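You operate a simulated robot arm through the tools that you are given. There is no shell and no other tool.

You are at the controls of a simulated two-armed robot. One attempt, no reset.

Task
Pump 3 doses of glue into the black cup.
Fine: stand the cup on the grey slide and leave it there; slide back out; white switch to CLOSED after pumping; no drips; pots, blocks and the other cup stay put.

Only the result counts: the job must be done as asked and must still hold three seconds after the hand-in. Knocking over, shifting, dropping, spilling or breaking anything else fails it.

Robot
Two 7-joint arms with two-finger parallel grippers on one trunk that stands fixed in place. Base frame: the origin is at the foot of the trunk, x ahead of it, y to its left, z up; the work surface is at about z = 880. Units: mm, degrees, N and s.
The left shoulder is at [49, 173, 1275], the right one opposite. With the tool pointing down near the work surface each hand reaches from about 100 to 660 mm from the base axis, measured 20 degrees to its own side. Payload 3.6 kg a hand.
Tool frame (each hand has its own): the origin (TCP) lies between the finger pads and is the grasp point; the fingertips stand 30 mm ahead of it; z points along the fingers, y is the line along which they close. Largest opening 110 mm; finger width 20, thickness 10; the body of the gripper, 48 by 112 mm, starts 55 mm behind the TCP.
Orientation is told as [roll, pitch, yaw] about the base's x, y, z axes, in that order, counted from this pose: with the fingers straight down and closing along the base's y, the tool's x points along the base's -x, its y along +y and its z along -z.

Tools
- The arms move only by the tool jog_arm. It takes "left_increments", "right_increments" or both (then of equal length, played together; a hand with none holds still); each is a list of rows, each an object (a shift or turn left out is 0, a gripper value left out holds the last) with "jaw": the opening, from 0 (shut) to 1 (fully open); "delta_pos": the shift along the base's x, y, z in units of 250 mm (1.0 is 250 mm), a list of three; "angular": the turn, a rotation vector about the base's x, y, z in units of 120 degrees (1.0 is 120 degrees), a list of three. In form: [{"jaw": jaw, "delta_pos": [x, y, z], "angular": [ax, ay, az]}, ...]. A call has 1 to 20 rows; each row is the pose to reach, as a shift and turn from the pose commanded when the call began. A call with a number of a shift or a turn outside -1 to 1 is refused whole. A row lasts 0.2 s, in which the tool goes at most 50 mm and 8.6 degrees; a call with a longer step from one row to the next is refused whole, and so is a gripper value outside its range. A pose out of reach is approached as far as the arm can. The call stops where the force on the tool passes 60 N (or 10 N more than at its start, if that is more) or the arm is blocked; 0.2 s more then pass. Each finger travels about 153 mm/s and halts on what it meets, pressing with about 23 N; the grip force reading is that of the motor and also rises with nothing between the fingers. The clock runs only during rows and for 0.2 s after the last one: add rows that repeat a pose to give the fingers time. It gives the time, the measured TCP pose, the force on the tool (base axes), the opening and the grip force at its end, in the units of the frame above (readings bear some noise), with the torque about the TCP (base axes, N m) and any sound that the robot's microphone picked up.
- Cameras (640 x 400 px; columns grow to the right, rows downward): "scene" is now at [126.6, -38.2, 1449.3]; the picture's right is [-0.44, -0.90, 0.00], its down [-0.51, 0.25, -0.82] and it looks along [0.74, -0.36, -0.57] (base axes); focal length 277 px, centre (320, 200). "left" rides on the left gripper at [72, -17, -103] in its tool frame; the picture's right is [0.23, 0.97, 0.00], its down [-0.76, 0.18, -0.62] and it looks along [-0.61, 0.14, 0.78] (tool axes); focal length 222 px, centre (320, 200). "right" rides on the right gripper at [72, 17, -103] in its tool frame; the picture's right is [-0.23, 0.97, 0.00], its down [-0.76, -0.18, -0.62] and it looks along [-0.61, -0.14, 0.78] (tool axes); focal length 222 px, centre (320, 200).
- snapshot(camera): a new picture of that camera. No time passes.
- move_column(by): slides the trunk up (or, below 0, down) by that many mm; the arms and the scene camera ride with it, the base frame stays. It gives what a move gives, with no picture.
- turn_head(pan, tilt): turns the head with the scene camera to pan (to the left, within 86 degrees either way) and tilt (down, from -29 to 69), counted from straight ahead of the robot. It gives what a move gives.
- pixel_to_xyz(camera, pixels): there is no depth. For up to 12 entries [column, row, z] of the newest picture of that camera ("zoom" is the newest enlarged one), the place [x, y] in the base frame at which the ray of that pixel passes the height z, good to about 3 mm. No time passes.
- inspect(camera, box): a new picture of the part [left, top, right, bottom] of that camera's present view, enlarged. No time passes.
- sign_off(): hands the job in; it is judged then, once.

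Leave the grippers open and the arms clear of the work at the hand-in unless told otherwise.

The tools are called by a JSON object that holds its "name" and its "arguments". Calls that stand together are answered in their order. jog_arm: Moves the arms, as the interface text tells. Its arguments: {"type":"object","properties":{"left_increments":{"type":"array","items":{"type":"object","properties":{"jaw":{"type":"number"},"delta_pos":{"type":"array","items":{"type":"number"}},"angular":{"type":"array","items":{"type":"number"}}}}},"right_increments":{"type":"array","items":{"type":"object","properties":{"jaw":{"type":"number"},"delta_pos":{"type":"array","items":{"type":"number"}},"angular":{"type":"array","items":{"type":"number"}}}}}},"required":[]} The other tools are called the same way: move_column (by) slides the trunk up or down; turn_head (pan, tilt) turns the head that bears the scene camera; snapshot (camera) takes a picture; pixel_to_xyz (camera, pixels) gives the place at which the rays of pixels pass given heights; inspect (camera, box) takes an enlarged picture of a part of a camera's view; sign_off () hands the job in.

At the start:

```text
time_s: 0.0
left_tcp_pos: [410.7, -6.1, 1265.0]
left_orientation: [0.1, 0.0, 0.1]
left_force: [0.1, 0.3, -0.4]
left_ft_torque: [-0.02, 0.0, 0.01]
left_gripper_width: 109.9
left_grasp_force: 0.0
right_tcp_pos: [376.6, -426.6, 1303.4]
right_orientation: [-0.1, -0.1, 0.0]
right_force: [-0.4, 0.3, -0.5]
right_ft_torque: [0.02, -0.02, 0.0]
right_gripper_width: 110.3
right_grasp_force: 0.1
trunk travel left (down, up): [-390.0, 373.0]
head pan, tilt: [-26.2, 34.8]
```

scene: 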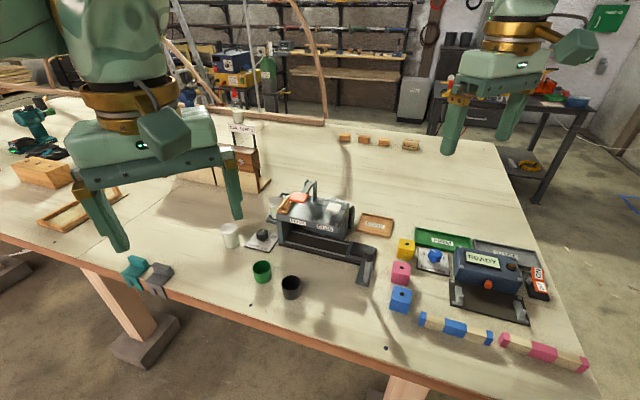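
right: 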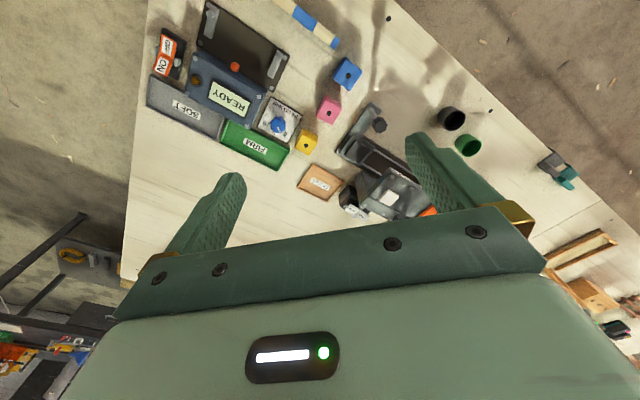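
left: 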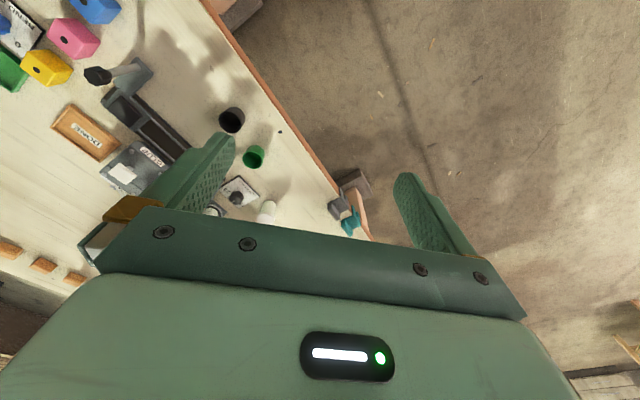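

I see a dispenser-like machine around (315,225), the black cup at (291,287), the green cup at (262,270). I'll take an enlarged look before moving.

{"name": "inspect", "arguments": {"camera": "scene", "box": [210, 170, 400, 310]}}

{"name": "inspect", "arguments": {"camera": "scene", "box": [380, 220, 600, 380]}}

{"name": "inspect", "arguments": {"camera": "right", "box": [290, 80, 510, 230]}}

```text
2.86 times, centred on (305, 240) of scene
```

zoom: 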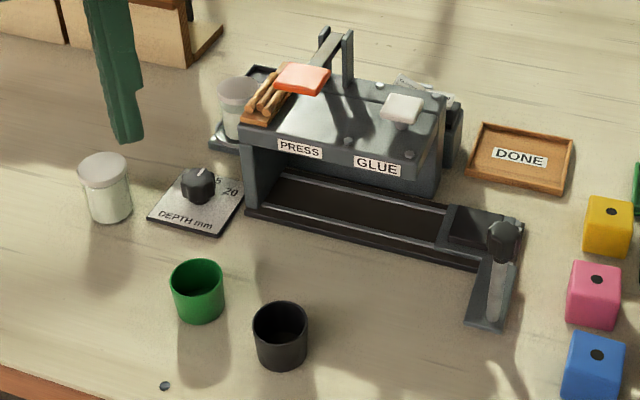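

```text
2.50 times, centred on (490, 300) of scene
```

zoom: 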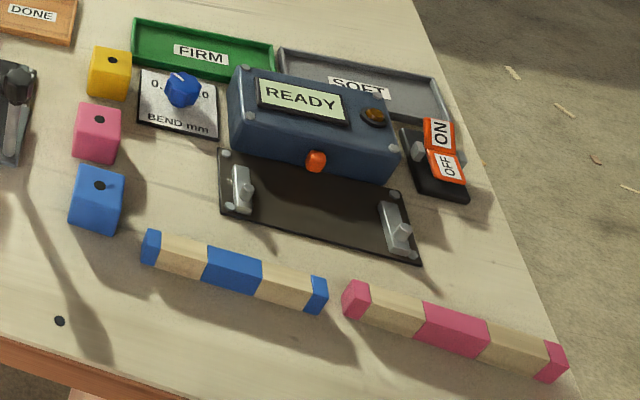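

```text
2.67 times, centred on (400, 155) of right
```

zoom: 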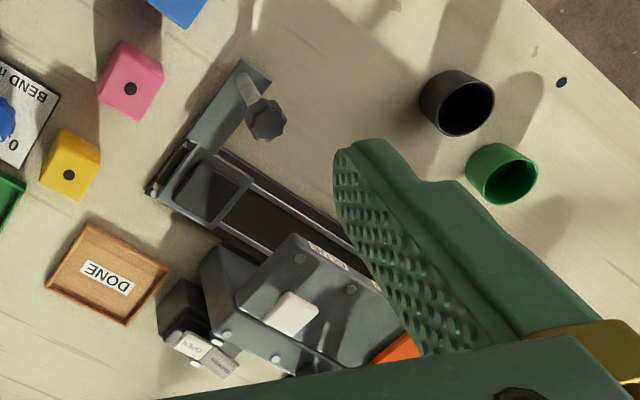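

I'll locate the main items on the table plane and heights from the scene picture: black cup (291,295), green cup (262,279), slide end, white pad, knob.

{"name": "pixel_to_xyz", "arguments": {"camera": "scene", "pixels": [[292, 298, 880], [291, 281, 930], [262, 281, 880], [370, 250, 890], [375, 246, 880], [290, 252, 880], [334, 206, 1000], [384, 250, 930], [300, 196, 1000], [362, 283, 880], [400, 305, 880], [230, 246, 880]]}}

{"name": "inspect", "arguments": {"camera": "left", "box": [60, 40, 300, 230]}}

```text
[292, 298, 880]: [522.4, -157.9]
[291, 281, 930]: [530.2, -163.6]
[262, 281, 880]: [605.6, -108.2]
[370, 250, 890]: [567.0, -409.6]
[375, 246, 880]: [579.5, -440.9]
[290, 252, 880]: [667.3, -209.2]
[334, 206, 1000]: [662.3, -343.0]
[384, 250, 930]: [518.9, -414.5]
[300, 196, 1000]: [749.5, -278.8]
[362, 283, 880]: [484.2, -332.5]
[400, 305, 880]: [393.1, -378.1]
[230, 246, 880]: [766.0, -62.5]
```

```text
2.11 times, centred on (180, 135) of left
```

zoom: 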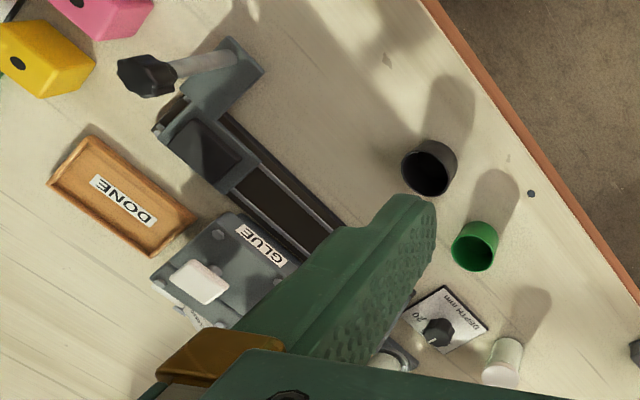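

The rail and slide geometry need a better view. I'll move the left hand off to the left and bring the right hand's camera over the machine, staying at TCP height 1150 (clear of everything).

{"name": "jog_arm", "arguments": {"left_increments": [{"delta_pos": [0, 0.15, 0]}, {"delta_pos": [0, 0.3, 0]}, {"delta_pos": [0, 0.45, 0]}, {"delta_pos": [0, 0.6, 0]}, {"delta_pos": [0, 0.75, 0]}], "right_increments": [{"delta_pos": [0.06, 0.1, -0.12]}, {"delta_pos": [0.12, 0.2, -0.24]}, {"delta_pos": [0.18, 0.3, -0.36]}, {"delta_pos": [0.24, 0.4, -0.48]}, {"delta_pos": [0.32, 0.5, -0.6]}]}}

{"name": "snapshot", "arguments": {"camera": "right"}}

{"name": "snapshot", "arguments": {"camera": "scene"}}

```text
time_s: 1.2
left_tcp_pos: [413.0, 186.9, 1262.6]
left_orientation: [-0.1, 0.1, 0.0]
left_force: [0.1, 0.7, -0.1]
left_ft_torque: [-0.02, 0.05, -0.01]
left_gripper_width: 110.1
left_grasp_force: 0.1
right_tcp_pos: [458.3, -297.9, 1151.5]
right_orientation: [-0.1, -0.1, 0.0]
right_force: [-0.1, 1.0, 0.8]
right_ft_torque: [-0.03, 0.03, -0.02]
right_gripper_width: 110.0
right_grasp_force: 0.0
trunk travel left (down, up): [-390.0, 373.0]
head pan, tilt: [-26.2, 34.8]
```

```text
taken
```

right: 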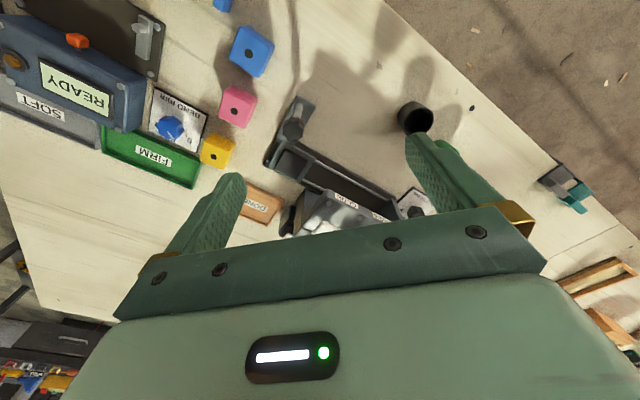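

```text
taken
```

scene: 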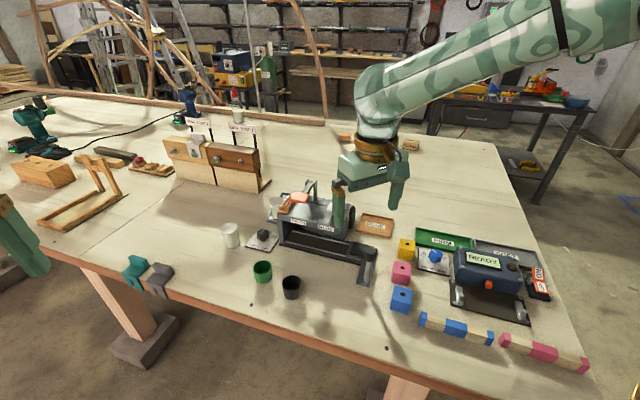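

The gripper blocks the far side. I'll back up and raise the right hand so the machine sits between the fingers in its camera.

{"name": "jog_arm", "arguments": {"right_increments": [{"delta_pos": [-0.06, -0.02, 0.18]}, {"delta_pos": [-0.12, -0.04, 0.36]}, {"delta_pos": [-0.18, -0.06, 0.54]}, {"delta_pos": [-0.22, -0.06, 0.6]}]}}

{"name": "snapshot", "arguments": {"camera": "right"}}

{"name": "inspect", "arguments": {"camera": "right", "box": [220, 80, 440, 230]}}

{"name": "inspect", "arguments": {"camera": "scene", "box": [250, 170, 400, 300]}}

```text
time_s: 2.2
left_tcp_pos: [413.8, 185.7, 1263.4]
left_orientation: [0.0, 0.1, 0.0]
left_force: [-0.9, 1.4, 0.6]
left_ft_torque: [-0.03, 0.02, -0.01]
left_gripper_width: 109.8
left_grasp_force: 0.1
right_tcp_pos: [407.8, -315.7, 1294.7]
right_orientation: [-0.1, -0.1, 0.0]
right_force: [0.3, -0.1, -0.6]
right_ft_torque: [0.0, 0.05, -0.02]
right_gripper_width: 109.9
right_grasp_force: 0.0
right hand out of reach, approached as far as the arm can: row 4
trunk travel left (down, up): [-390.0, 373.0]
head pan, tilt: [-26.2, 34.8]
```

```text
taken
```

right: 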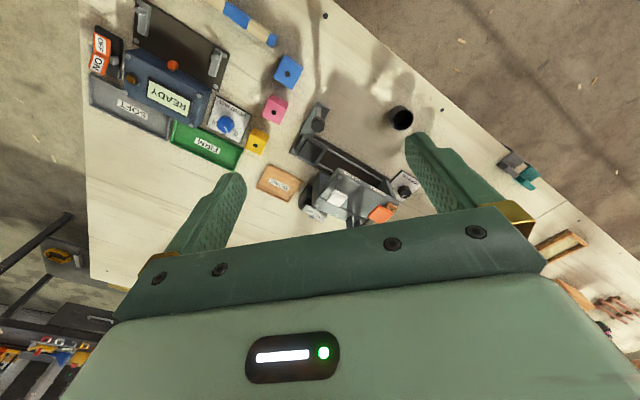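

```text
2.67 times, centred on (330, 155) of right
```

zoom: 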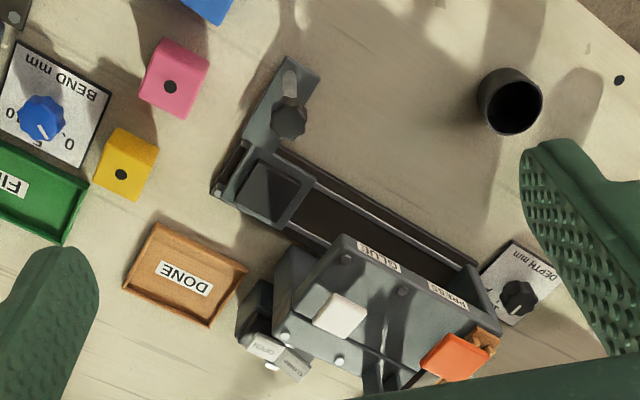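

```text
3.08 times, centred on (325, 235) of scene
```

zoom: 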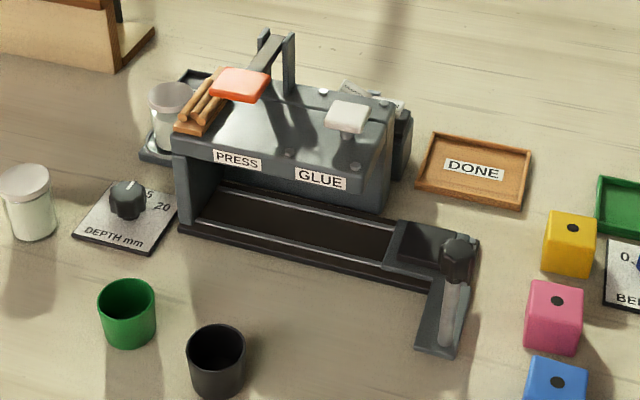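

Now I query rays at two heights for the same features in both cameras to triangulate: white pad, orange pad, knob top, carriage, switch, cup rim.

{"name": "pixel_to_xyz", "arguments": {"camera": "right", "pixels": [[337.5, 198.1, 900], [337.5, 198.1, 1050], [380.6, 213.8, 900], [380.6, 213.8, 1050], [318.8, 125, 900], [318.8, 125, 1000], [310.5, 151.3, 890], [310.5, 151.3, 940], [315, 213, 900], [315, 213, 1000], [401.9, 119.4, 900], [401.9, 119.4, 960]]}}

{"name": "pixel_to_xyz", "arguments": {"camera": "zoom", "pixels": [[348, 115, 900], [348, 115, 1050], [240, 85, 900], [240, 85, 1050], [456, 242, 900], [456, 242, 1000], [425, 243, 890], [425, 243, 940], [375, 95, 900], [375, 95, 1000], [216, 345, 900], [216, 345, 960]]}}

```text
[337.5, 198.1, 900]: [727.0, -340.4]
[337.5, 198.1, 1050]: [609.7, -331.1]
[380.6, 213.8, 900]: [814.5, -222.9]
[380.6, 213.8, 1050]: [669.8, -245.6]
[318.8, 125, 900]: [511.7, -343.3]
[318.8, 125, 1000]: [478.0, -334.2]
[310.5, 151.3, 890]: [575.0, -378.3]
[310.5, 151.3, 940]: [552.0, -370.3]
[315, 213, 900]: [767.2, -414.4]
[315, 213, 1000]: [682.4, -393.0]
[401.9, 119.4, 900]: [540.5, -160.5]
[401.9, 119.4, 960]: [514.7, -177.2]
```

```text
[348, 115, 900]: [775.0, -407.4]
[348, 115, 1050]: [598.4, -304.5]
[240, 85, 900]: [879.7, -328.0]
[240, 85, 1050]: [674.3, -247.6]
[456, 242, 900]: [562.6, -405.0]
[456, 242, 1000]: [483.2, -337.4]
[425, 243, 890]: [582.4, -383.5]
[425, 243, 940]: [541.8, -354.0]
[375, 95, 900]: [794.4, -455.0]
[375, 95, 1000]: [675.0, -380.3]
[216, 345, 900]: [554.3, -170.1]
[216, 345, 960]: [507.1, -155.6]
```

Triangulated: white pad ≈ (640,-333,1012), orange pad ≈ (672,-245,1047), knob top ≈ (476,-334,1008), slide plate ≈ (569,-376,905), switch ≈ (701,-398,977), cup rim ≈ (529,-166,927). For reach and a lower viewpoint I'll first pull the right hand back/right, then lower the trunk 200.

{"name": "jog_arm", "arguments": {"right_increments": [{"delta_pos": [-0.05, -0.12, 0]}, {"delta_pos": [-0.1, -0.24, 0]}, {"delta_pos": [-0.15, -0.36, 0]}, {"delta_pos": [-0.2, -0.48, 0]}]}}

{"name": "move_column", "arguments": {"by": -200}}

{"name": "turn_head", "arguments": {"pan": -26, "tilt": 25}}

{"name": "snapshot", "arguments": {"camera": "scene"}}

```text
time_s: 3.2
left_tcp_pos: [412.4, 184.9, 1264.5]
left_orientation: [0.0, 0.0, 0.1]
left_force: [1.0, -1.1, -0.8]
left_ft_torque: [0.0, -0.02, 0.0]
left_gripper_width: 109.8
left_grasp_force: 0.0
right_tcp_pos: [354.2, -438.3, 1292.5]
right_orientation: [0.0, -0.1, 0.0]
right_force: [-0.4, 0.2, 0.7]
right_ft_torque: [0.03, -0.03, -0.01]
right_gripper_width: 109.9
right_grasp_force: 0.1
trunk travel left (down, up): [-390.0, 373.0]
head pan, tilt: [-26.2, 34.8]
```

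```text
time_s: 5.4
left_tcp_pos: [410.4, 182.4, 1065.4]
left_orientation: [0.0, -0.1, 0.1]
left_force: [0.0, 0.1, -0.3]
left_ft_torque: [0.02, 0.01, -0.03]
left_gripper_width: 110.1
left_grasp_force: 0.1
right_tcp_pos: [390.7, -439.2, 1067.6]
right_orientation: [-0.2, 5.0, -0.1]
right_force: [-0.1, 0.4, 0.7]
right_ft_torque: [0.02, -0.03, -0.03]
right_gripper_width: 109.8
right_grasp_force: 0.1
trunk travel left (down, up): [-190.0, 573.0]
head pan, tilt: [-26.2, 34.8]
```

```text
time_s: 6.1
left_tcp_pos: [411.1, 182.1, 1065.7]
left_orientation: [0.0, 0.0, 0.1]
left_force: [0.4, 0.5, -0.1]
left_ft_torque: [-0.02, -0.02, -0.01]
left_gripper_width: 110.0
left_grasp_force: 0.0
right_tcp_pos: [391.4, -438.6, 1066.3]
right_orientation: [-0.2, 5.1, -0.1]
right_force: [-0.2, 0.0, 0.3]
right_ft_torque: [-0.04, 0.01, -0.02]
right_gripper_width: 109.8
right_grasp_force: 0.0
trunk travel left (down, up): [-190.0, 573.0]
head pan, tilt: [-26.0, 25.0]
```

```text
taken
```

scene: 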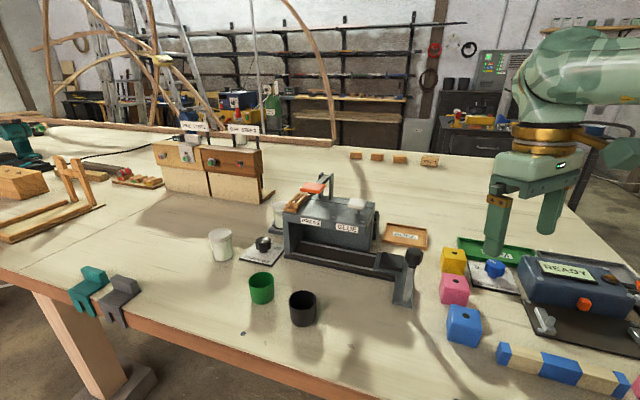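

Better angle. Enlarge the machine.

{"name": "inspect", "arguments": {"camera": "scene", "box": [265, 170, 435, 310]}}

{"name": "inspect", "arguments": {"camera": "scene", "box": [330, 180, 440, 270]}}

{"name": "inspect", "arguments": {"camera": "scene", "box": [140, 110, 290, 210]}}

```text
2.86 times, centred on (350, 240) of scene
```

zoom: 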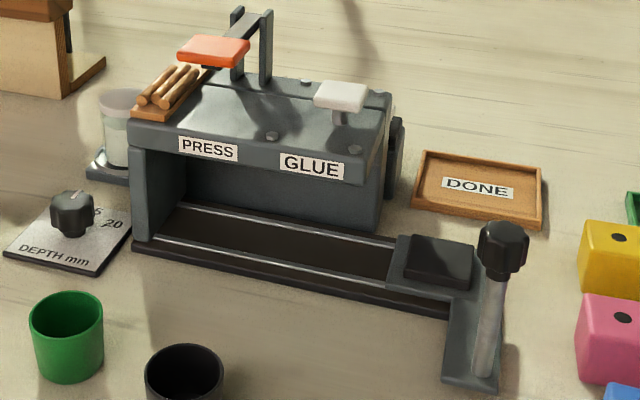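

```text
4.44 times, centred on (385, 225) of scene
```

zoom: 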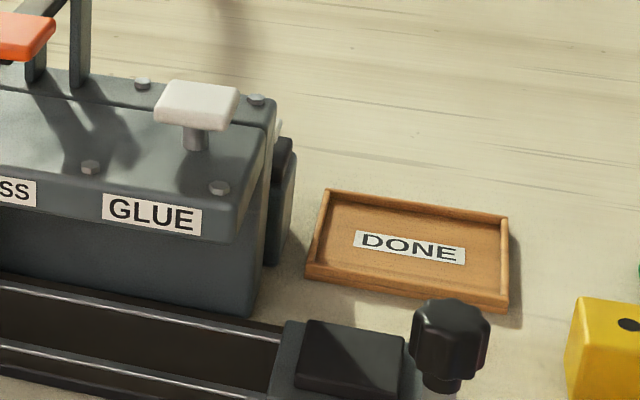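

```text
4.00 times, centred on (215, 160) of scene
```

zoom: 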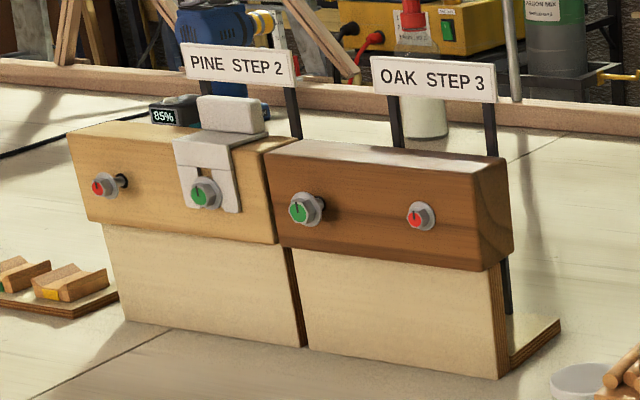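

The housing is a bracket: its top overhangs the rail, GLUE near the right, PRESS at the far left. I need to see under the overhang (nozzle, stops). I'll tilt the right hand forward 40° so its camera looks nearly level.

{"name": "jog_arm", "arguments": {"right_increments": [{"angular": [0, -0.06, 0]}, {"angular": [0, -0.12, 0]}, {"angular": [0, -0.18, 0]}, {"angular": [0, -0.24, 0]}, {"angular": [0, -0.3, 0]}, {"angular": [0, -0.34, 0]}, {"angular": [0, -0.34, 0]}]}}

```text
time_s: 7.7
left_tcp_pos: [412.8, 181.6, 1065.5]
left_orientation: [0.1, 0.0, 0.0]
left_force: [0.4, -0.4, 0.8]
left_ft_torque: [-0.01, -0.02, -0.01]
left_gripper_width: 110.1
left_grasp_force: 0.0
right_tcp_pos: [390.6, -439.3, 1066.1]
right_orientation: [-0.1, -35.8, -0.1]
right_force: [-0.3, -0.3, -0.1]
right_ft_torque: [0.01, 0.03, -0.02]
right_gripper_width: 110.0
right_grasp_force: 0.1
trunk travel left (down, up): [-190.0, 573.0]
head pan, tilt: [-26.0, 25.0]
```

Now slide the hand sideways to y≈-245 and down a bit (x stays at 390, in front of the knob at x≈476).

{"name": "jog_arm", "arguments": {"right_increments": [{"delta_pos": [0, 0.18, 0]}, {"delta_pos": [0, 0.36, 0]}, {"delta_pos": [0, 0.54, 0]}, {"delta_pos": [0, 0.72, 0]}, {"delta_pos": [0, 0.78, -0.15]}, {"delta_pos": [0, 0.78, -0.28]}, {"delta_pos": [0, 0.78, -0.28]}]}}

{"name": "snapshot", "arguments": {"camera": "right"}}

```text
time_s: 9.3
left_tcp_pos: [411.3, 181.5, 1064.2]
left_orientation: [0.0, 0.0, 0.0]
left_force: [0.4, 1.0, 0.4]
left_ft_torque: [0.03, 0.01, 0.0]
left_gripper_width: 110.1
left_grasp_force: 0.0
right_tcp_pos: [445.0, -240.4, 1019.2]
right_orientation: [-0.1, -35.7, -0.1]
right_force: [-0.3, 0.1, 0.3]
right_ft_torque: [0.03, -0.02, -0.02]
right_gripper_width: 110.0
right_grasp_force: 0.0
right hand out of reach, approached as far as the arm can: row 3, 4, 5, 6, 7
trunk travel left (down, up): [-190.0, 573.0]
head pan, tilt: [-26.0, 25.0]
```

```text
taken
```

right: 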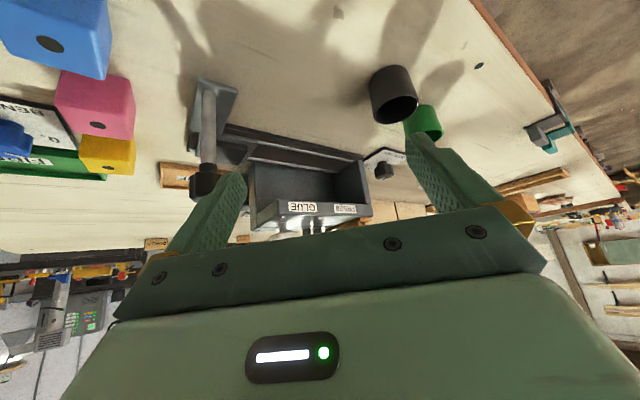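

{"name": "inspect", "arguments": {"camera": "right", "box": [180, 100, 400, 240]}}

```text
2.86 times, centred on (290, 170) of right
```

zoom: 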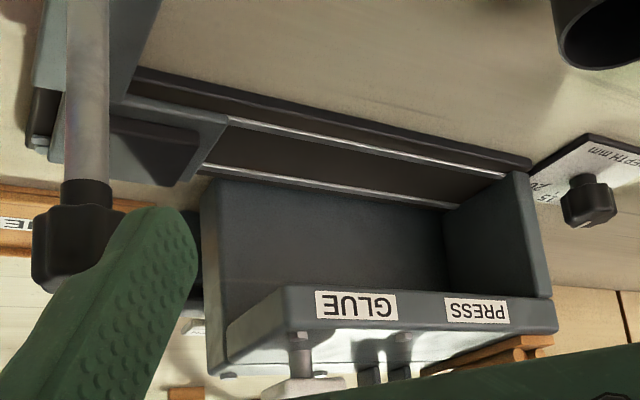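

No nozzle is visible from this height. I'll pitch the right hand to −60° at this same height (fingers stay above the cups), then lower to look under the overhang.

{"name": "jog_arm", "arguments": {"right_increments": [{"angular": [0, -0.06, 0]}, {"angular": [0, -0.12, 0]}, {"angular": [0, -0.18, 0]}, {"angular": [0, -0.2, 0]}, {"angular": [0, -0.2, 0], "delta_pos": [0, 0.06, 0]}]}}

```text
time_s: 10.5
left_tcp_pos: [413.3, 183.5, 1064.3]
left_orientation: [-0.1, 0.2, 0.1]
left_force: [-0.5, 0.5, -0.7]
left_ft_torque: [-0.01, 0.03, -0.02]
left_gripper_width: 110.1
left_grasp_force: 0.1
right_tcp_pos: [510.9, -213.3, 1045.4]
right_orientation: [-0.1, -59.7, 0.1]
right_force: [1.1, 0.3, 0.1]
right_ft_torque: [0.01, 0.02, -0.05]
right_gripper_width: 110.0
right_grasp_force: 0.1
right hand out of reach, approached as far as the arm can: row 1, 2, 3, 4, 5
trunk travel left (down, up): [-190.0, 573.0]
head pan, tilt: [-26.0, 25.0]
```

{"name": "move_column", "arguments": {"by": -50}}

{"name": "inspect", "arguments": {"camera": "right", "box": [180, 80, 430, 240]}}

```text
time_s: 11.4
left_tcp_pos: [411.2, 181.2, 1016.3]
left_orientation: [0.1, 0.0, 0.0]
left_force: [-1.1, 0.5, 0.0]
left_ft_torque: [-0.01, -0.01, 0.04]
left_gripper_width: 109.8
left_grasp_force: 0.1
right_tcp_pos: [529.0, -218.4, 974.8]
right_orientation: [0.1, -56.7, -0.2]
right_force: [-0.4, 0.5, -0.3]
right_ft_torque: [0.0, 0.01, 0.02]
right_gripper_width: 109.8
right_grasp_force: 0.1
trunk travel left (down, up): [-140.0, 623.0]
head pan, tilt: [-26.0, 25.0]
```

```text
2.50 times, centred on (305, 160) of right
```

zoom: 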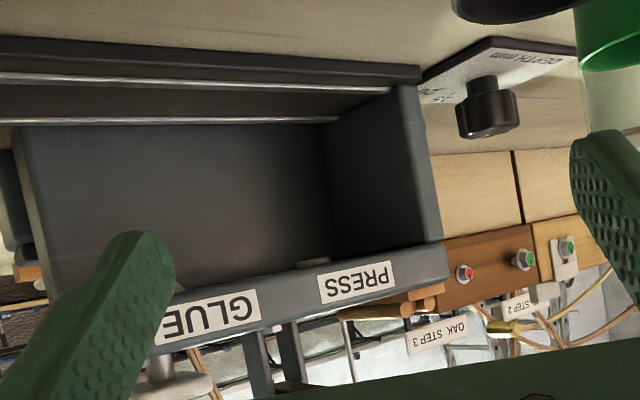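

A small nub (press ram) hangs under the PRESS end at zoom (325,262). The GLUE end is hidden behind the finger, so I'll yaw the hand −15° and look again.

{"name": "jog_arm", "arguments": {"right_increments": [{"angular": [0, 0, -0.06]}, {"angular": [0, 0, -0.125]}, {"angular": [0, 0, -0.125]}]}}

{"name": "snapshot", "arguments": {"camera": "right"}}

```text
time_s: 12.2
left_tcp_pos: [411.2, 181.8, 1015.5]
left_orientation: [0.0, 0.0, 0.1]
left_force: [0.2, 0.4, -0.1]
left_ft_torque: [0.03, 0.01, 0.02]
left_gripper_width: 110.0
left_grasp_force: 0.0
right_tcp_pos: [529.7, -218.5, 974.7]
right_orientation: [0.0, -56.7, -15.3]
right_force: [-0.2, -0.5, -0.3]
right_ft_torque: [-0.02, 0.0, -0.02]
right_gripper_width: 109.9
right_grasp_force: 0.0
trunk travel left (down, up): [-140.0, 623.0]
head pan, tilt: [-26.0, 25.0]
```

```text
taken
```

right: 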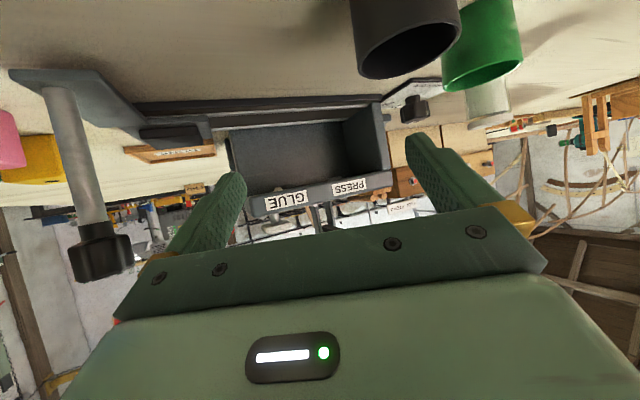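

Reach held well here. Enlarge the underside.

{"name": "inspect", "arguments": {"camera": "right", "box": [210, 110, 400, 230]}}

```text
3.33 times, centred on (305, 170) of right
```

zoom: 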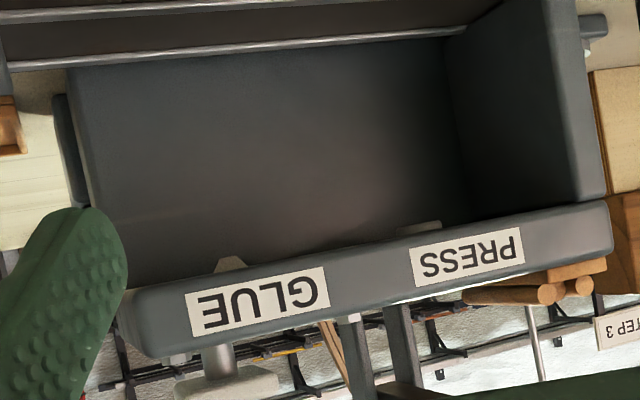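

The glue nozzle (zoom (230,262)) sits right beneath the white pad's stem; the press ram at (425,228) beneath PRESS. I'll measure the rail rod line and nozzle/ram/wall positions from this zoom.

{"name": "pixel_to_xyz", "arguments": {"camera": "zoom", "pixels": [[20, 66, 895], [460, 29, 895], [10, 13, 895], [230, 258, 980], [230, 258, 960], [425, 224, 980], [425, 224, 960], [440, 45, 890], [70, 70, 890], [600, 185, 960], [105, 290, 980], [570, 10, 890]]}}

{"name": "snapshot", "arguments": {"camera": "scene"}}

{"name": "inspect", "arguments": {"camera": "scene", "box": [280, 180, 460, 310]}}

```text
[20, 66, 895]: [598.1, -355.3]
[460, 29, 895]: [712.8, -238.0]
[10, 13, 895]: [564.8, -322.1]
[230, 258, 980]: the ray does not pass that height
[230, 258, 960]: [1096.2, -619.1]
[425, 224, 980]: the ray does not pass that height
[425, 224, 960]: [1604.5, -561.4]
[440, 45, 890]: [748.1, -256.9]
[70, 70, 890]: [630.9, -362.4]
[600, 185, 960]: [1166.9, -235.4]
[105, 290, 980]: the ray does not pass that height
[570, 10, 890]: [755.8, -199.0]
```

```text
taken
```

scene: 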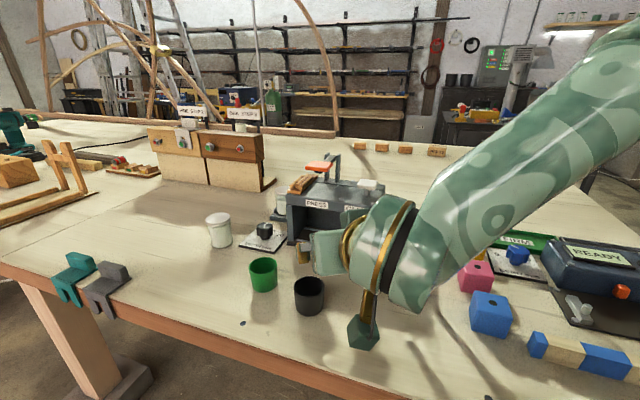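

```text
3.08 times, centred on (370, 245) of scene
```

zoom: 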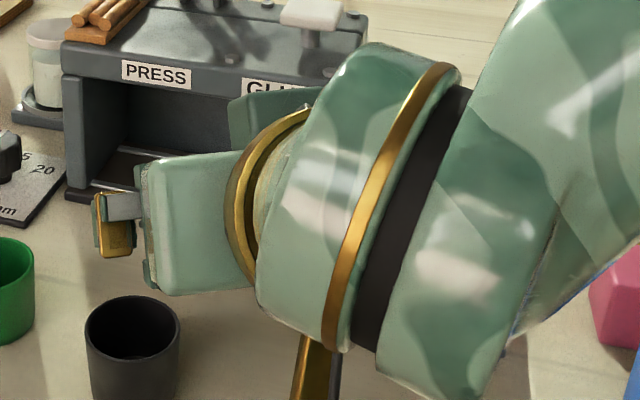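

The rail runs at 45° (direction u = (0.71,0.71)), nozzle ≈ (632,-313), z tip ≈ 968. Next I'll lift the hand straight up, turn it back to vertical and look at the white switch.

{"name": "jog_arm", "arguments": {"right_increments": [{"delta_pos": [0, 0, 0.18]}, {"delta_pos": [0, 0, 0.36]}, {"delta_pos": [0, 0, 0.54]}, {"delta_pos": [0, 0, 0.6], "angular": [0, 0, 0.06]}, {"delta_pos": [0, 0, 0.6], "angular": [0, 0, 0.1275]}]}}

{"name": "jog_arm", "arguments": {"right_increments": [{"delta_pos": [0, -0.1, 0], "angular": [0, 0.065, 0]}, {"delta_pos": [0, -0.2, 0], "angular": [0, 0.13, 0]}, {"delta_pos": [0, -0.3, 0], "angular": [0, 0.195, 0]}, {"delta_pos": [0, -0.4, 0], "angular": [0, 0.26, 0]}, {"delta_pos": [0, -0.5, 0], "angular": [0, 0.325, 0]}, {"delta_pos": [0, -0.6, 0], "angular": [0, 0.39, 0]}, {"delta_pos": [0, -0.7, 0], "angular": [0, 0.455, 0]}, {"delta_pos": [0, -0.8, 0], "angular": [0, 0.473, 0]}, {"delta_pos": [0, -0.84, 0.1], "angular": [0, 0.473, 0]}]}}

{"name": "snapshot", "arguments": {"camera": "right"}}

```text
time_s: 13.4
left_tcp_pos: [411.5, 180.8, 1015.4]
left_orientation: [0.0, 0.0, 0.0]
left_force: [0.2, 1.0, -0.2]
left_ft_torque: [0.0, 0.01, 0.01]
left_gripper_width: 110.1
left_grasp_force: 0.0
right_tcp_pos: [530.2, -220.3, 1123.9]
right_orientation: [0.0, -56.6, 0.2]
right_force: [-0.6, 0.4, -0.2]
right_ft_torque: [0.01, -0.01, 0.01]
right_gripper_width: 109.7
right_grasp_force: 0.0
trunk travel left (down, up): [-140.0, 623.0]
head pan, tilt: [-26.0, 25.0]
```

```text
time_s: 15.4
left_tcp_pos: [408.2, 181.2, 1019.0]
left_orientation: [-0.1, -0.3, 0.1]
left_force: [-0.1, -0.7, 1.2]
left_ft_torque: [0.02, -0.07, 0.01]
left_gripper_width: 109.9
left_grasp_force: 0.1
right_tcp_pos: [555.0, -462.6, 1094.9]
right_orientation: [-1.6, -2.3, -0.4]
right_force: [-1.2, 0.3, 0.0]
right_ft_torque: [0.0, -0.08, 0.03]
right_gripper_width: 109.7
right_grasp_force: 0.0
right hand out of reach, approached as far as the arm can: row 7, 8, 9
trunk travel left (down, up): [-140.0, 623.0]
head pan, tilt: [-26.0, 25.0]
```

```text
taken
```

right: 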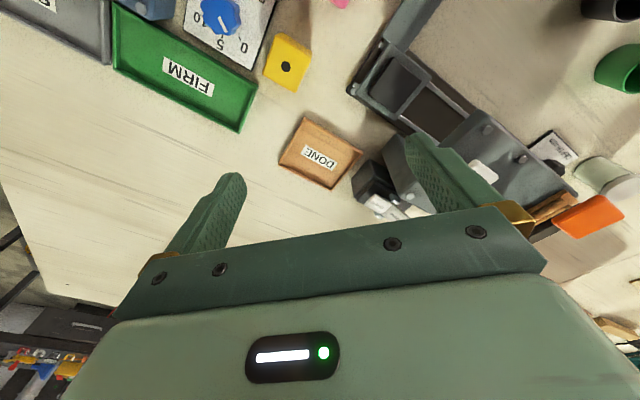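

{"name": "inspect", "arguments": {"camera": "right", "box": [330, 130, 450, 230]}}

{"name": "inspect", "arguments": {"camera": "scene", "box": [320, 160, 440, 260]}}

```text
4.00 times, centred on (390, 180) of right
```

zoom: 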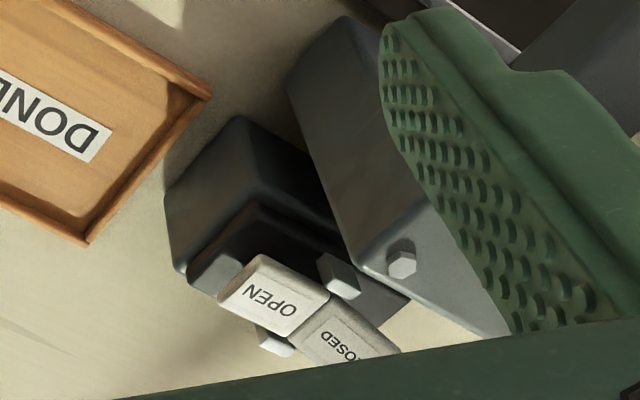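

```text
4.00 times, centred on (380, 210) of scene
```

zoom: 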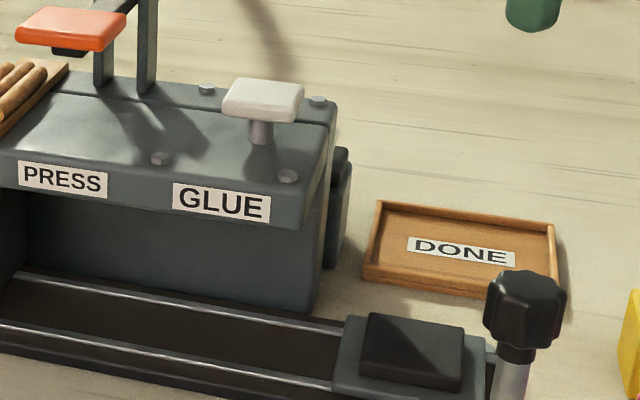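

The rocker shows "OPEN" (zoom (270,300)) and "CLOSED" faces but the gripper hides half. I'll shift the hand left/forward and tilt it for a clear view of the rocker, staying at z≈1085 above everything.

{"name": "jog_arm", "arguments": {"right_increments": [{"delta_pos": [0.05, 0.1, 0], "angular": [0, -0.05, 0]}, {"delta_pos": [0.1, 0.2, 0], "angular": [0, -0.1, 0]}, {"delta_pos": [0.14, 0.28, -0.02], "angular": [0, -0.15, 0]}, {"delta_pos": [0.14, 0.28, -0.02], "angular": [0, -0.15, 0]}]}}

{"name": "snapshot", "arguments": {"camera": "right"}}

{"name": "inspect", "arguments": {"camera": "right", "box": [250, 120, 410, 230]}}

```text
time_s: 16.4
left_tcp_pos: [412.5, 181.6, 1014.4]
left_orientation: [0.0, 0.0, 0.0]
left_force: [0.6, 0.2, -0.3]
left_ft_torque: [0.03, 0.03, -0.01]
left_gripper_width: 110.0
left_grasp_force: 0.0
right_tcp_pos: [595.1, -393.8, 1087.2]
right_orientation: [0.0, -17.9, 0.2]
right_force: [0.0, 0.1, 0.7]
right_ft_torque: [0.01, -0.04, 0.01]
right_gripper_width: 110.1
right_grasp_force: 0.1
trunk travel left (down, up): [-140.0, 623.0]
head pan, tilt: [-26.0, 25.0]
```

```text
taken
```

right: 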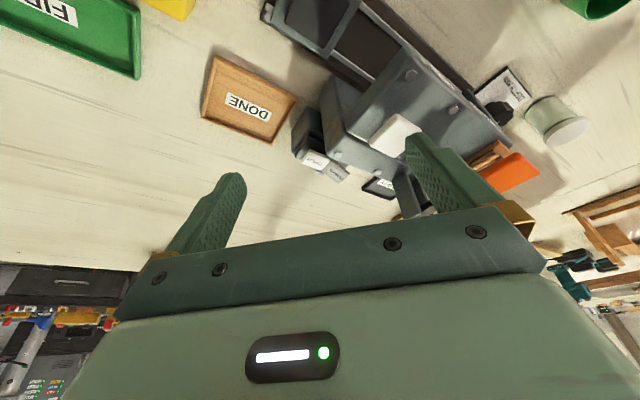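

```text
3.64 times, centred on (330, 175) of right
```

zoom: 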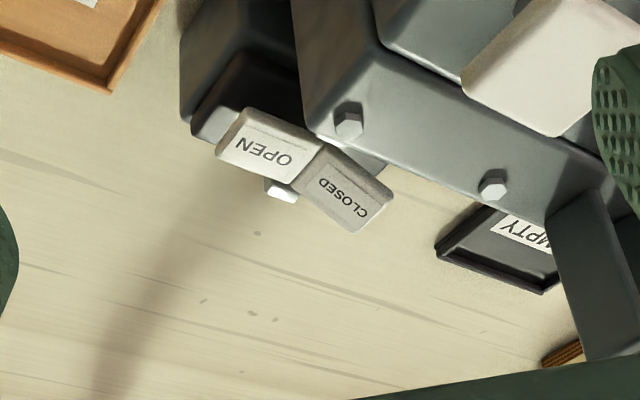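

OPEN looks brighter than CLOSED but the tilt isn't certain. I'll move to the right side and lower for a near-level view of the rocker's profile.

{"name": "jog_arm", "arguments": {"right_increments": [{"delta_pos": [0.02, -0.1, 0], "angular": [0, -0.05, 0]}, {"delta_pos": [0.04, -0.2, 0], "angular": [0, -0.1, 0]}, {"delta_pos": [0.05, -0.25, 0], "angular": [0, -0.142, 0]}]}}

{"name": "jog_arm", "arguments": {"right_increments": [{"angular": [0, 0, 0.07]}, {"angular": [0, 0, 0.14]}, {"angular": [0, 0, 0.21]}, {"angular": [0, 0, 0.28]}, {"angular": [0, 0, 0.333]}, {"angular": [0, 0, 0.333], "delta_pos": [0, 0, -0.15]}, {"angular": [0, 0, 0.333], "delta_pos": [0, 0, -0.3]}]}}

{"name": "snapshot", "arguments": {"camera": "right"}}

```text
time_s: 17.2
left_tcp_pos: [411.6, 181.5, 1015.3]
left_orientation: [0.0, 0.0, 0.2]
left_force: [-0.6, -0.9, -0.5]
left_ft_torque: [0.01, -0.04, 0.0]
left_gripper_width: 109.9
left_grasp_force: 0.0
right_tcp_pos: [607.7, -459.5, 1086.5]
right_orientation: [0.1, -35.1, 0.1]
right_force: [0.2, 0.2, 0.1]
right_ft_torque: [0.02, 0.03, 0.01]
right_gripper_width: 110.0
right_grasp_force: 0.1
trunk travel left (down, up): [-140.0, 623.0]
head pan, tilt: [-26.0, 25.0]
```

```text
time_s: 18.8
left_tcp_pos: [411.5, 182.1, 1014.5]
left_orientation: [0.0, 0.2, 0.0]
left_force: [0.3, 0.6, 0.3]
left_ft_torque: [0.03, 0.01, 0.0]
left_gripper_width: 110.3
left_grasp_force: 0.1
right_tcp_pos: [604.9, -460.4, 1011.0]
right_orientation: [0.1, -34.9, 40.1]
right_force: [-0.2, -0.5, -0.9]
right_ft_torque: [0.05, -0.03, -0.02]
right_gripper_width: 110.0
right_grasp_force: 0.1
trunk travel left (down, up): [-140.0, 623.0]
head pan, tilt: [-26.0, 25.0]
```

```text
taken
```

right: 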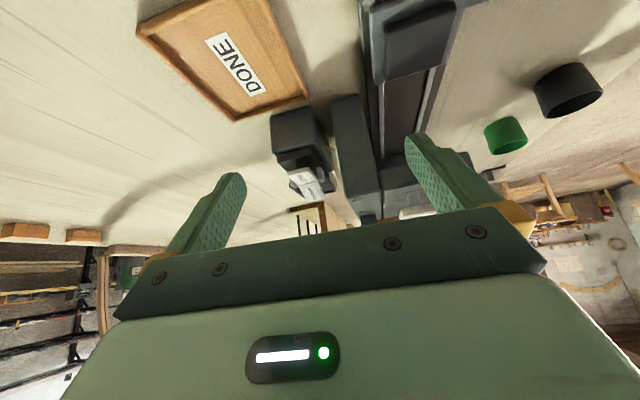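

{"name": "inspect", "arguments": {"camera": "right", "box": [250, 90, 390, 230]}}

```text
2.86 times, centred on (320, 160) of right
```

zoom: 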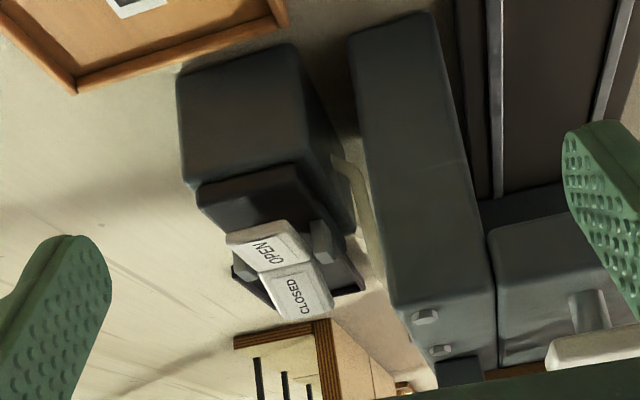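

{"name": "inspect", "arguments": {"camera": "right", "box": [285, 150, 345, 210]}}

{"name": "inspect", "arguments": {"camera": "scene", "box": [520, 220, 640, 330]}}

```text
6.67 times, centred on (315, 180) of right
```

zoom: 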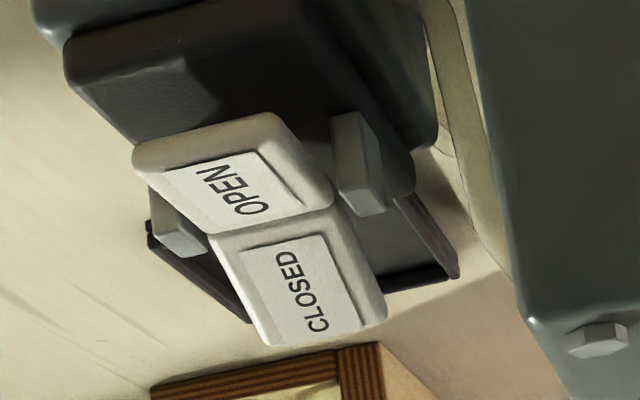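

```text
3.64 times, centred on (580, 275) of scene
```

zoom: 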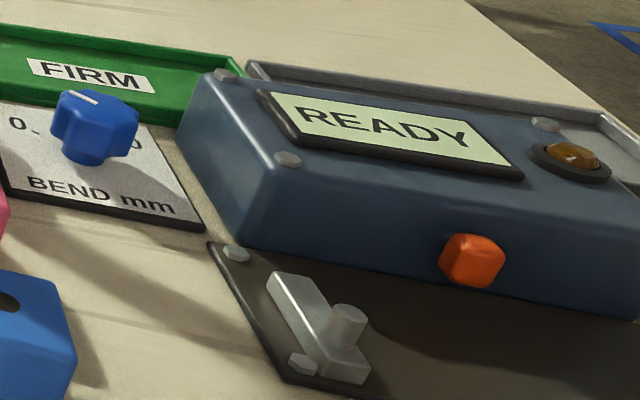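

Triangulating from two views, the rocker's OPEN half lies low and nearly flat (z≈952→955) while the CLOSED half is raised (z≈966), so it appears to be pressed to OPEN. I'll verify by watching the first dose. Now straighten the right hand (undo tilt about its yawed axis) while rising.

{"name": "jog_arm", "arguments": {"right_increments": [{"delta_pos": [-0.04, 0, 0.15], "angular": [-0.036, 0.044, 0]}, {"delta_pos": [-0.1, 0.05, 0.3], "angular": [-0.073, 0.088, 0]}, {"delta_pos": [-0.18, 0.1, 0.36], "angular": [-0.11, 0.132, 0]}, {"delta_pos": [-0.26, 0.15, 0.36], "angular": [-0.147, 0.176, 0]}, {"delta_pos": [-0.36, 0.25, 0.36], "angular": [-0.1876, 0.2234, 0]}]}}

{"name": "jog_arm", "arguments": {"right_increments": [{"delta_pos": [0, 0.15, 0], "angular": [0, 0, 0.04]}, {"delta_pos": [0, 0.3, 0], "angular": [0, 0, 0.04]}, {"delta_pos": [0, 0.45, -0.05], "angular": [0, 0, 0.04]}, {"delta_pos": [0, 0.6, -0.1], "angular": [0, 0, 0.04]}, {"delta_pos": [0, 0.7, -0.15], "angular": [0, 0, 0.04]}]}}

{"name": "snapshot", "arguments": {"camera": "right"}}

{"name": "snapshot", "arguments": {"camera": "scene"}}

```text
time_s: 20.0
left_tcp_pos: [412.7, 180.7, 1014.0]
left_orientation: [0.0, 0.1, 0.0]
left_force: [0.6, 0.4, 0.5]
left_ft_torque: [0.0, -0.01, 0.02]
left_gripper_width: 109.9
left_grasp_force: 0.0
right_tcp_pos: [550.1, -469.1, 1079.1]
right_orientation: [-0.2, -2.9, 39.5]
right_force: [0.1, -1.0, -0.2]
right_ft_torque: [-0.01, 0.01, 0.01]
right_gripper_width: 109.9
right_grasp_force: 0.1
right hand out of reach, approached as far as the arm can: row 4, 5
trunk travel left (down, up): [-140.0, 623.0]
head pan, tilt: [-26.0, 25.0]
```

```text
time_s: 21.2
left_tcp_pos: [412.2, 181.6, 1015.7]
left_orientation: [0.0, 0.0, 0.0]
left_force: [0.8, -0.9, 0.5]
left_ft_torque: [0.03, -0.02, -0.01]
left_gripper_width: 110.4
left_grasp_force: 0.0
right_tcp_pos: [546.1, -292.7, 1049.0]
right_orientation: [-0.3, -3.0, 44.3]
right_force: [-1.3, -0.3, 0.0]
right_ft_torque: [-0.01, 0.0, 0.05]
right_gripper_width: 109.9
right_grasp_force: 0.0
right hand out of reach, approached as far as the arm can: row 1, 2, 3
trunk travel left (down, up): [-140.0, 623.0]
head pan, tilt: [-26.0, 25.0]
```

```text
taken
```

right: 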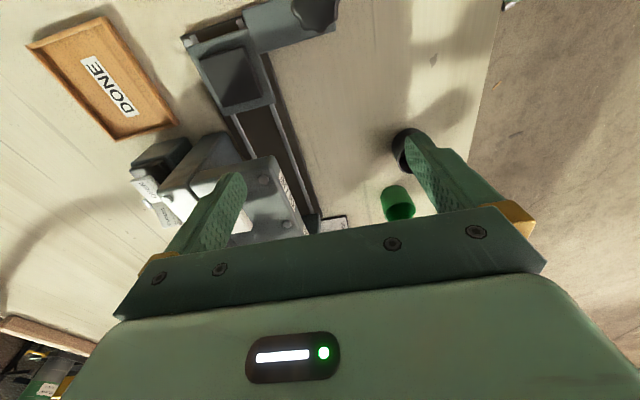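

```text
taken
```

scene: 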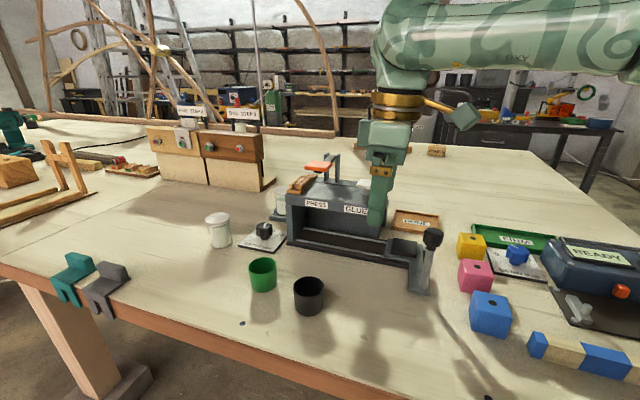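

Good overhead view of the slide plate. Enlarge both the slide plate (right camera) and the cup (scene) for accurate positions.

{"name": "inspect", "arguments": {"camera": "right", "box": [170, 0, 340, 120]}}

{"name": "pixel_to_xyz", "arguments": {"camera": "right", "pixels": [[404, 152, 925], [398, 204, 925]]}}

{"name": "inspect", "arguments": {"camera": "scene", "box": [280, 260, 340, 330]}}

{"name": "pixel_to_xyz", "arguments": {"camera": "scene", "pixels": [[308.5, 284, 927], [308.5, 308, 882], [293.5, 284, 927], [323.5, 284, 927], [431, 237, 1000], [421, 290, 882]]}}

```text
3.33 times, centred on (255, 60) of right
```

zoom: 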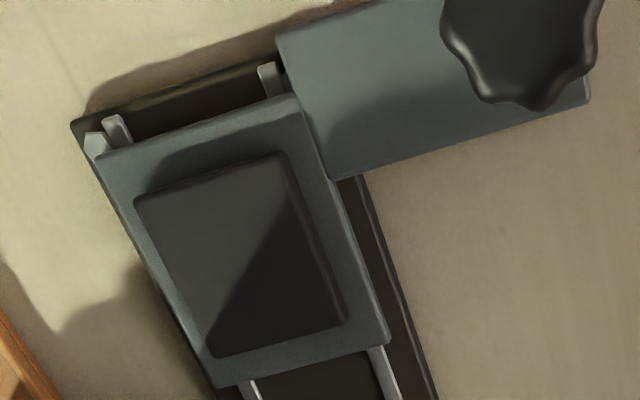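

```text
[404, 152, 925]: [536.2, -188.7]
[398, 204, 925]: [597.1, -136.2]
```

```text
5.71 times, centred on (310, 295) of scene
```

zoom: 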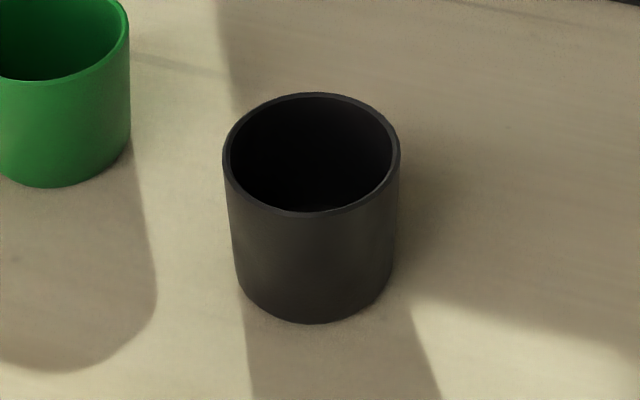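

```text
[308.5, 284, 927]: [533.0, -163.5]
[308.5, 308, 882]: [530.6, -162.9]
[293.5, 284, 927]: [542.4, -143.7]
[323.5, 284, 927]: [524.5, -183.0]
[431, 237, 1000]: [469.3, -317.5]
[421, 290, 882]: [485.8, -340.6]
```

{"name": "pixel_to_xyz", "arguments": {"camera": "scene", "pixels": [[308.4, 286.8, 925], [308.4, 286.8, 930], [308.6, 305.7, 880], [293, 286.8, 927], [324, 286.8, 927]]}}

{"name": "pixel_to_xyz", "arguments": {"camera": "right", "pixels": [[232.3, 76.9, 910], [199.4, 60, 910], [244.5, 45.6, 910], [262.5, 95.4, 910], [222.6, 106.5, 910], [187.4, 46.5, 903], [276, 103.5, 903], [249, 28.5, 903], [225, 115.6, 903]]}}

```text
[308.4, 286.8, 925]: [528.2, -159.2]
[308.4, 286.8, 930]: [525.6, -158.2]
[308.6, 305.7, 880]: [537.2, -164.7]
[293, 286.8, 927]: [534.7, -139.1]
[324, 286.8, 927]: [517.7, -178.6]
```

```text
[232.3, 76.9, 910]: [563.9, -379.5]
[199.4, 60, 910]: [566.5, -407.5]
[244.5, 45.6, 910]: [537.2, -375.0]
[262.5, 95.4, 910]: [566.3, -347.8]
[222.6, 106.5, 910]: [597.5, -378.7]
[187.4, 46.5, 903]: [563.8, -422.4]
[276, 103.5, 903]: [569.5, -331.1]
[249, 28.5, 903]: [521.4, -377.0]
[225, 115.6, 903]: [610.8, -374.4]
```

{"name": "pixel_to_xyz", "arguments": {"camera": "scene", "pixels": [[308.6, 316.5, 880], [308.6, 297.6, 927], [308.6, 276.1, 927], [308.6, 297.6, 920], [308.6, 276.1, 920], [295.5, 305, 880], [322, 305, 880]]}}

```text
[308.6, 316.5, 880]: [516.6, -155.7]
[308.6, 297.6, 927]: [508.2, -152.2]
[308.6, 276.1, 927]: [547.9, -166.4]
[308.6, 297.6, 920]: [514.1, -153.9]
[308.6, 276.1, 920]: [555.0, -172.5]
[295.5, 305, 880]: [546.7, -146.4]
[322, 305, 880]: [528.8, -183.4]
```

Cup: centre ≈ (535,-163), rim ≈ z 919, Ø≈43. Slide pad: centre ≈ (566,-377), 42 mm square, top ≈ 910. Move above the cup (z≈1040), closing line across the rail direction (yaw 45°).

{"name": "jog_arm", "arguments": {"right_increments": [{"delta_pos": [-0.01, 0.13, 0], "angular": [-0.0175, 0.0179, 0.006]}, {"delta_pos": [-0.02, 0.26, 0], "angular": [-0.0175, 0.0179, 0.006]}, {"delta_pos": [-0.03, 0.39, -0.04], "angular": [-0.0175, 0.0179, 0.006]}, {"delta_pos": [-0.044, 0.52, -0.1], "angular": [-0.0175, 0.0179, 0.006]}, {"delta_pos": [-0.044, 0.52, -0.1], "angular": [-0.0175, 0.0179, 0.006]}]}}

{"name": "snapshot", "arguments": {"camera": "right"}}

```text
time_s: 22.4
left_tcp_pos: [409.5, 182.0, 1016.0]
left_orientation: [0.0, -0.1, 0.0]
left_force: [0.5, 0.8, -0.8]
left_ft_torque: [-0.01, 0.01, 0.01]
left_gripper_width: 110.1
left_grasp_force: 0.0
right_tcp_pos: [537.2, -159.2, 1020.2]
right_orientation: [-0.4, -0.1, 45.1]
right_force: [-0.8, -0.2, 0.1]
right_ft_torque: [0.0, 0.0, 0.0]
right_gripper_width: 109.9
right_grasp_force: 0.0
trunk travel left (down, up): [-140.0, 623.0]
head pan, tilt: [-26.0, 25.0]
```

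```text
taken
```

right: 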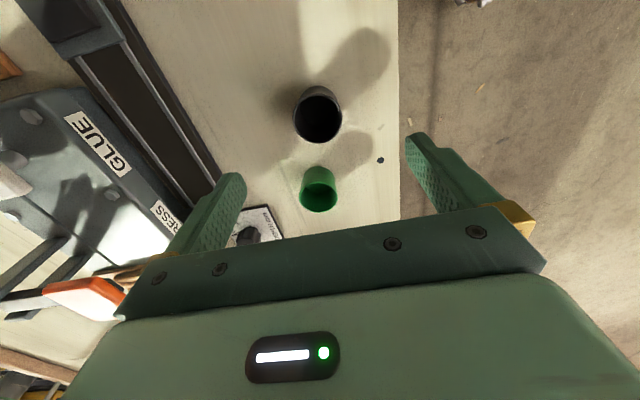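

{"name": "inspect", "arguments": {"camera": "right", "box": [260, 70, 380, 160]}}

{"name": "pixel_to_xyz", "arguments": {"camera": "right", "pixels": [[318, 116, 919], [318, 116, 925], [297, 115, 919], [341, 115, 919], [320, 189, 919]]}}

```text
4.44 times, centred on (320, 115) of right
```

zoom: 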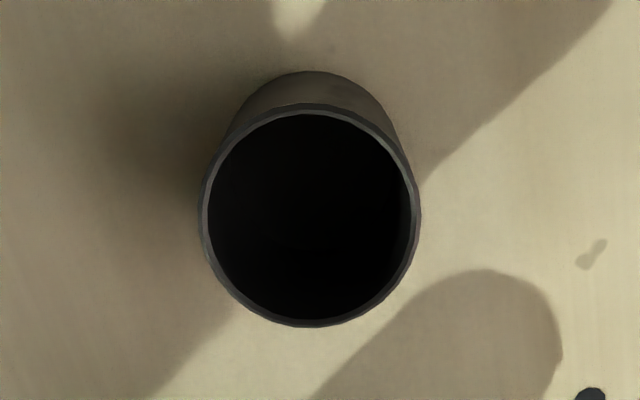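

```text
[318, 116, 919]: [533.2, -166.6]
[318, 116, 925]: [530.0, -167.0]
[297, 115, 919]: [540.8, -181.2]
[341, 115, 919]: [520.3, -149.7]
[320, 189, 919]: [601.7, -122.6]
```

{"name": "pixel_to_xyz", "arguments": {"camera": "zoom", "pixels": [[310, 215, 915], [310, 215, 920], [310, 215, 926], [200, 213, 920], [420, 213, 920], [312, 71, 880], [310, 327, 920]]}}

```text
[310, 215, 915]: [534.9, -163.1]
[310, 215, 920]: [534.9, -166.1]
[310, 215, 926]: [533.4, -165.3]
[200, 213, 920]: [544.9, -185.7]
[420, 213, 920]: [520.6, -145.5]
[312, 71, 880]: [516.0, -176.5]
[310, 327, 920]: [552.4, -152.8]
```

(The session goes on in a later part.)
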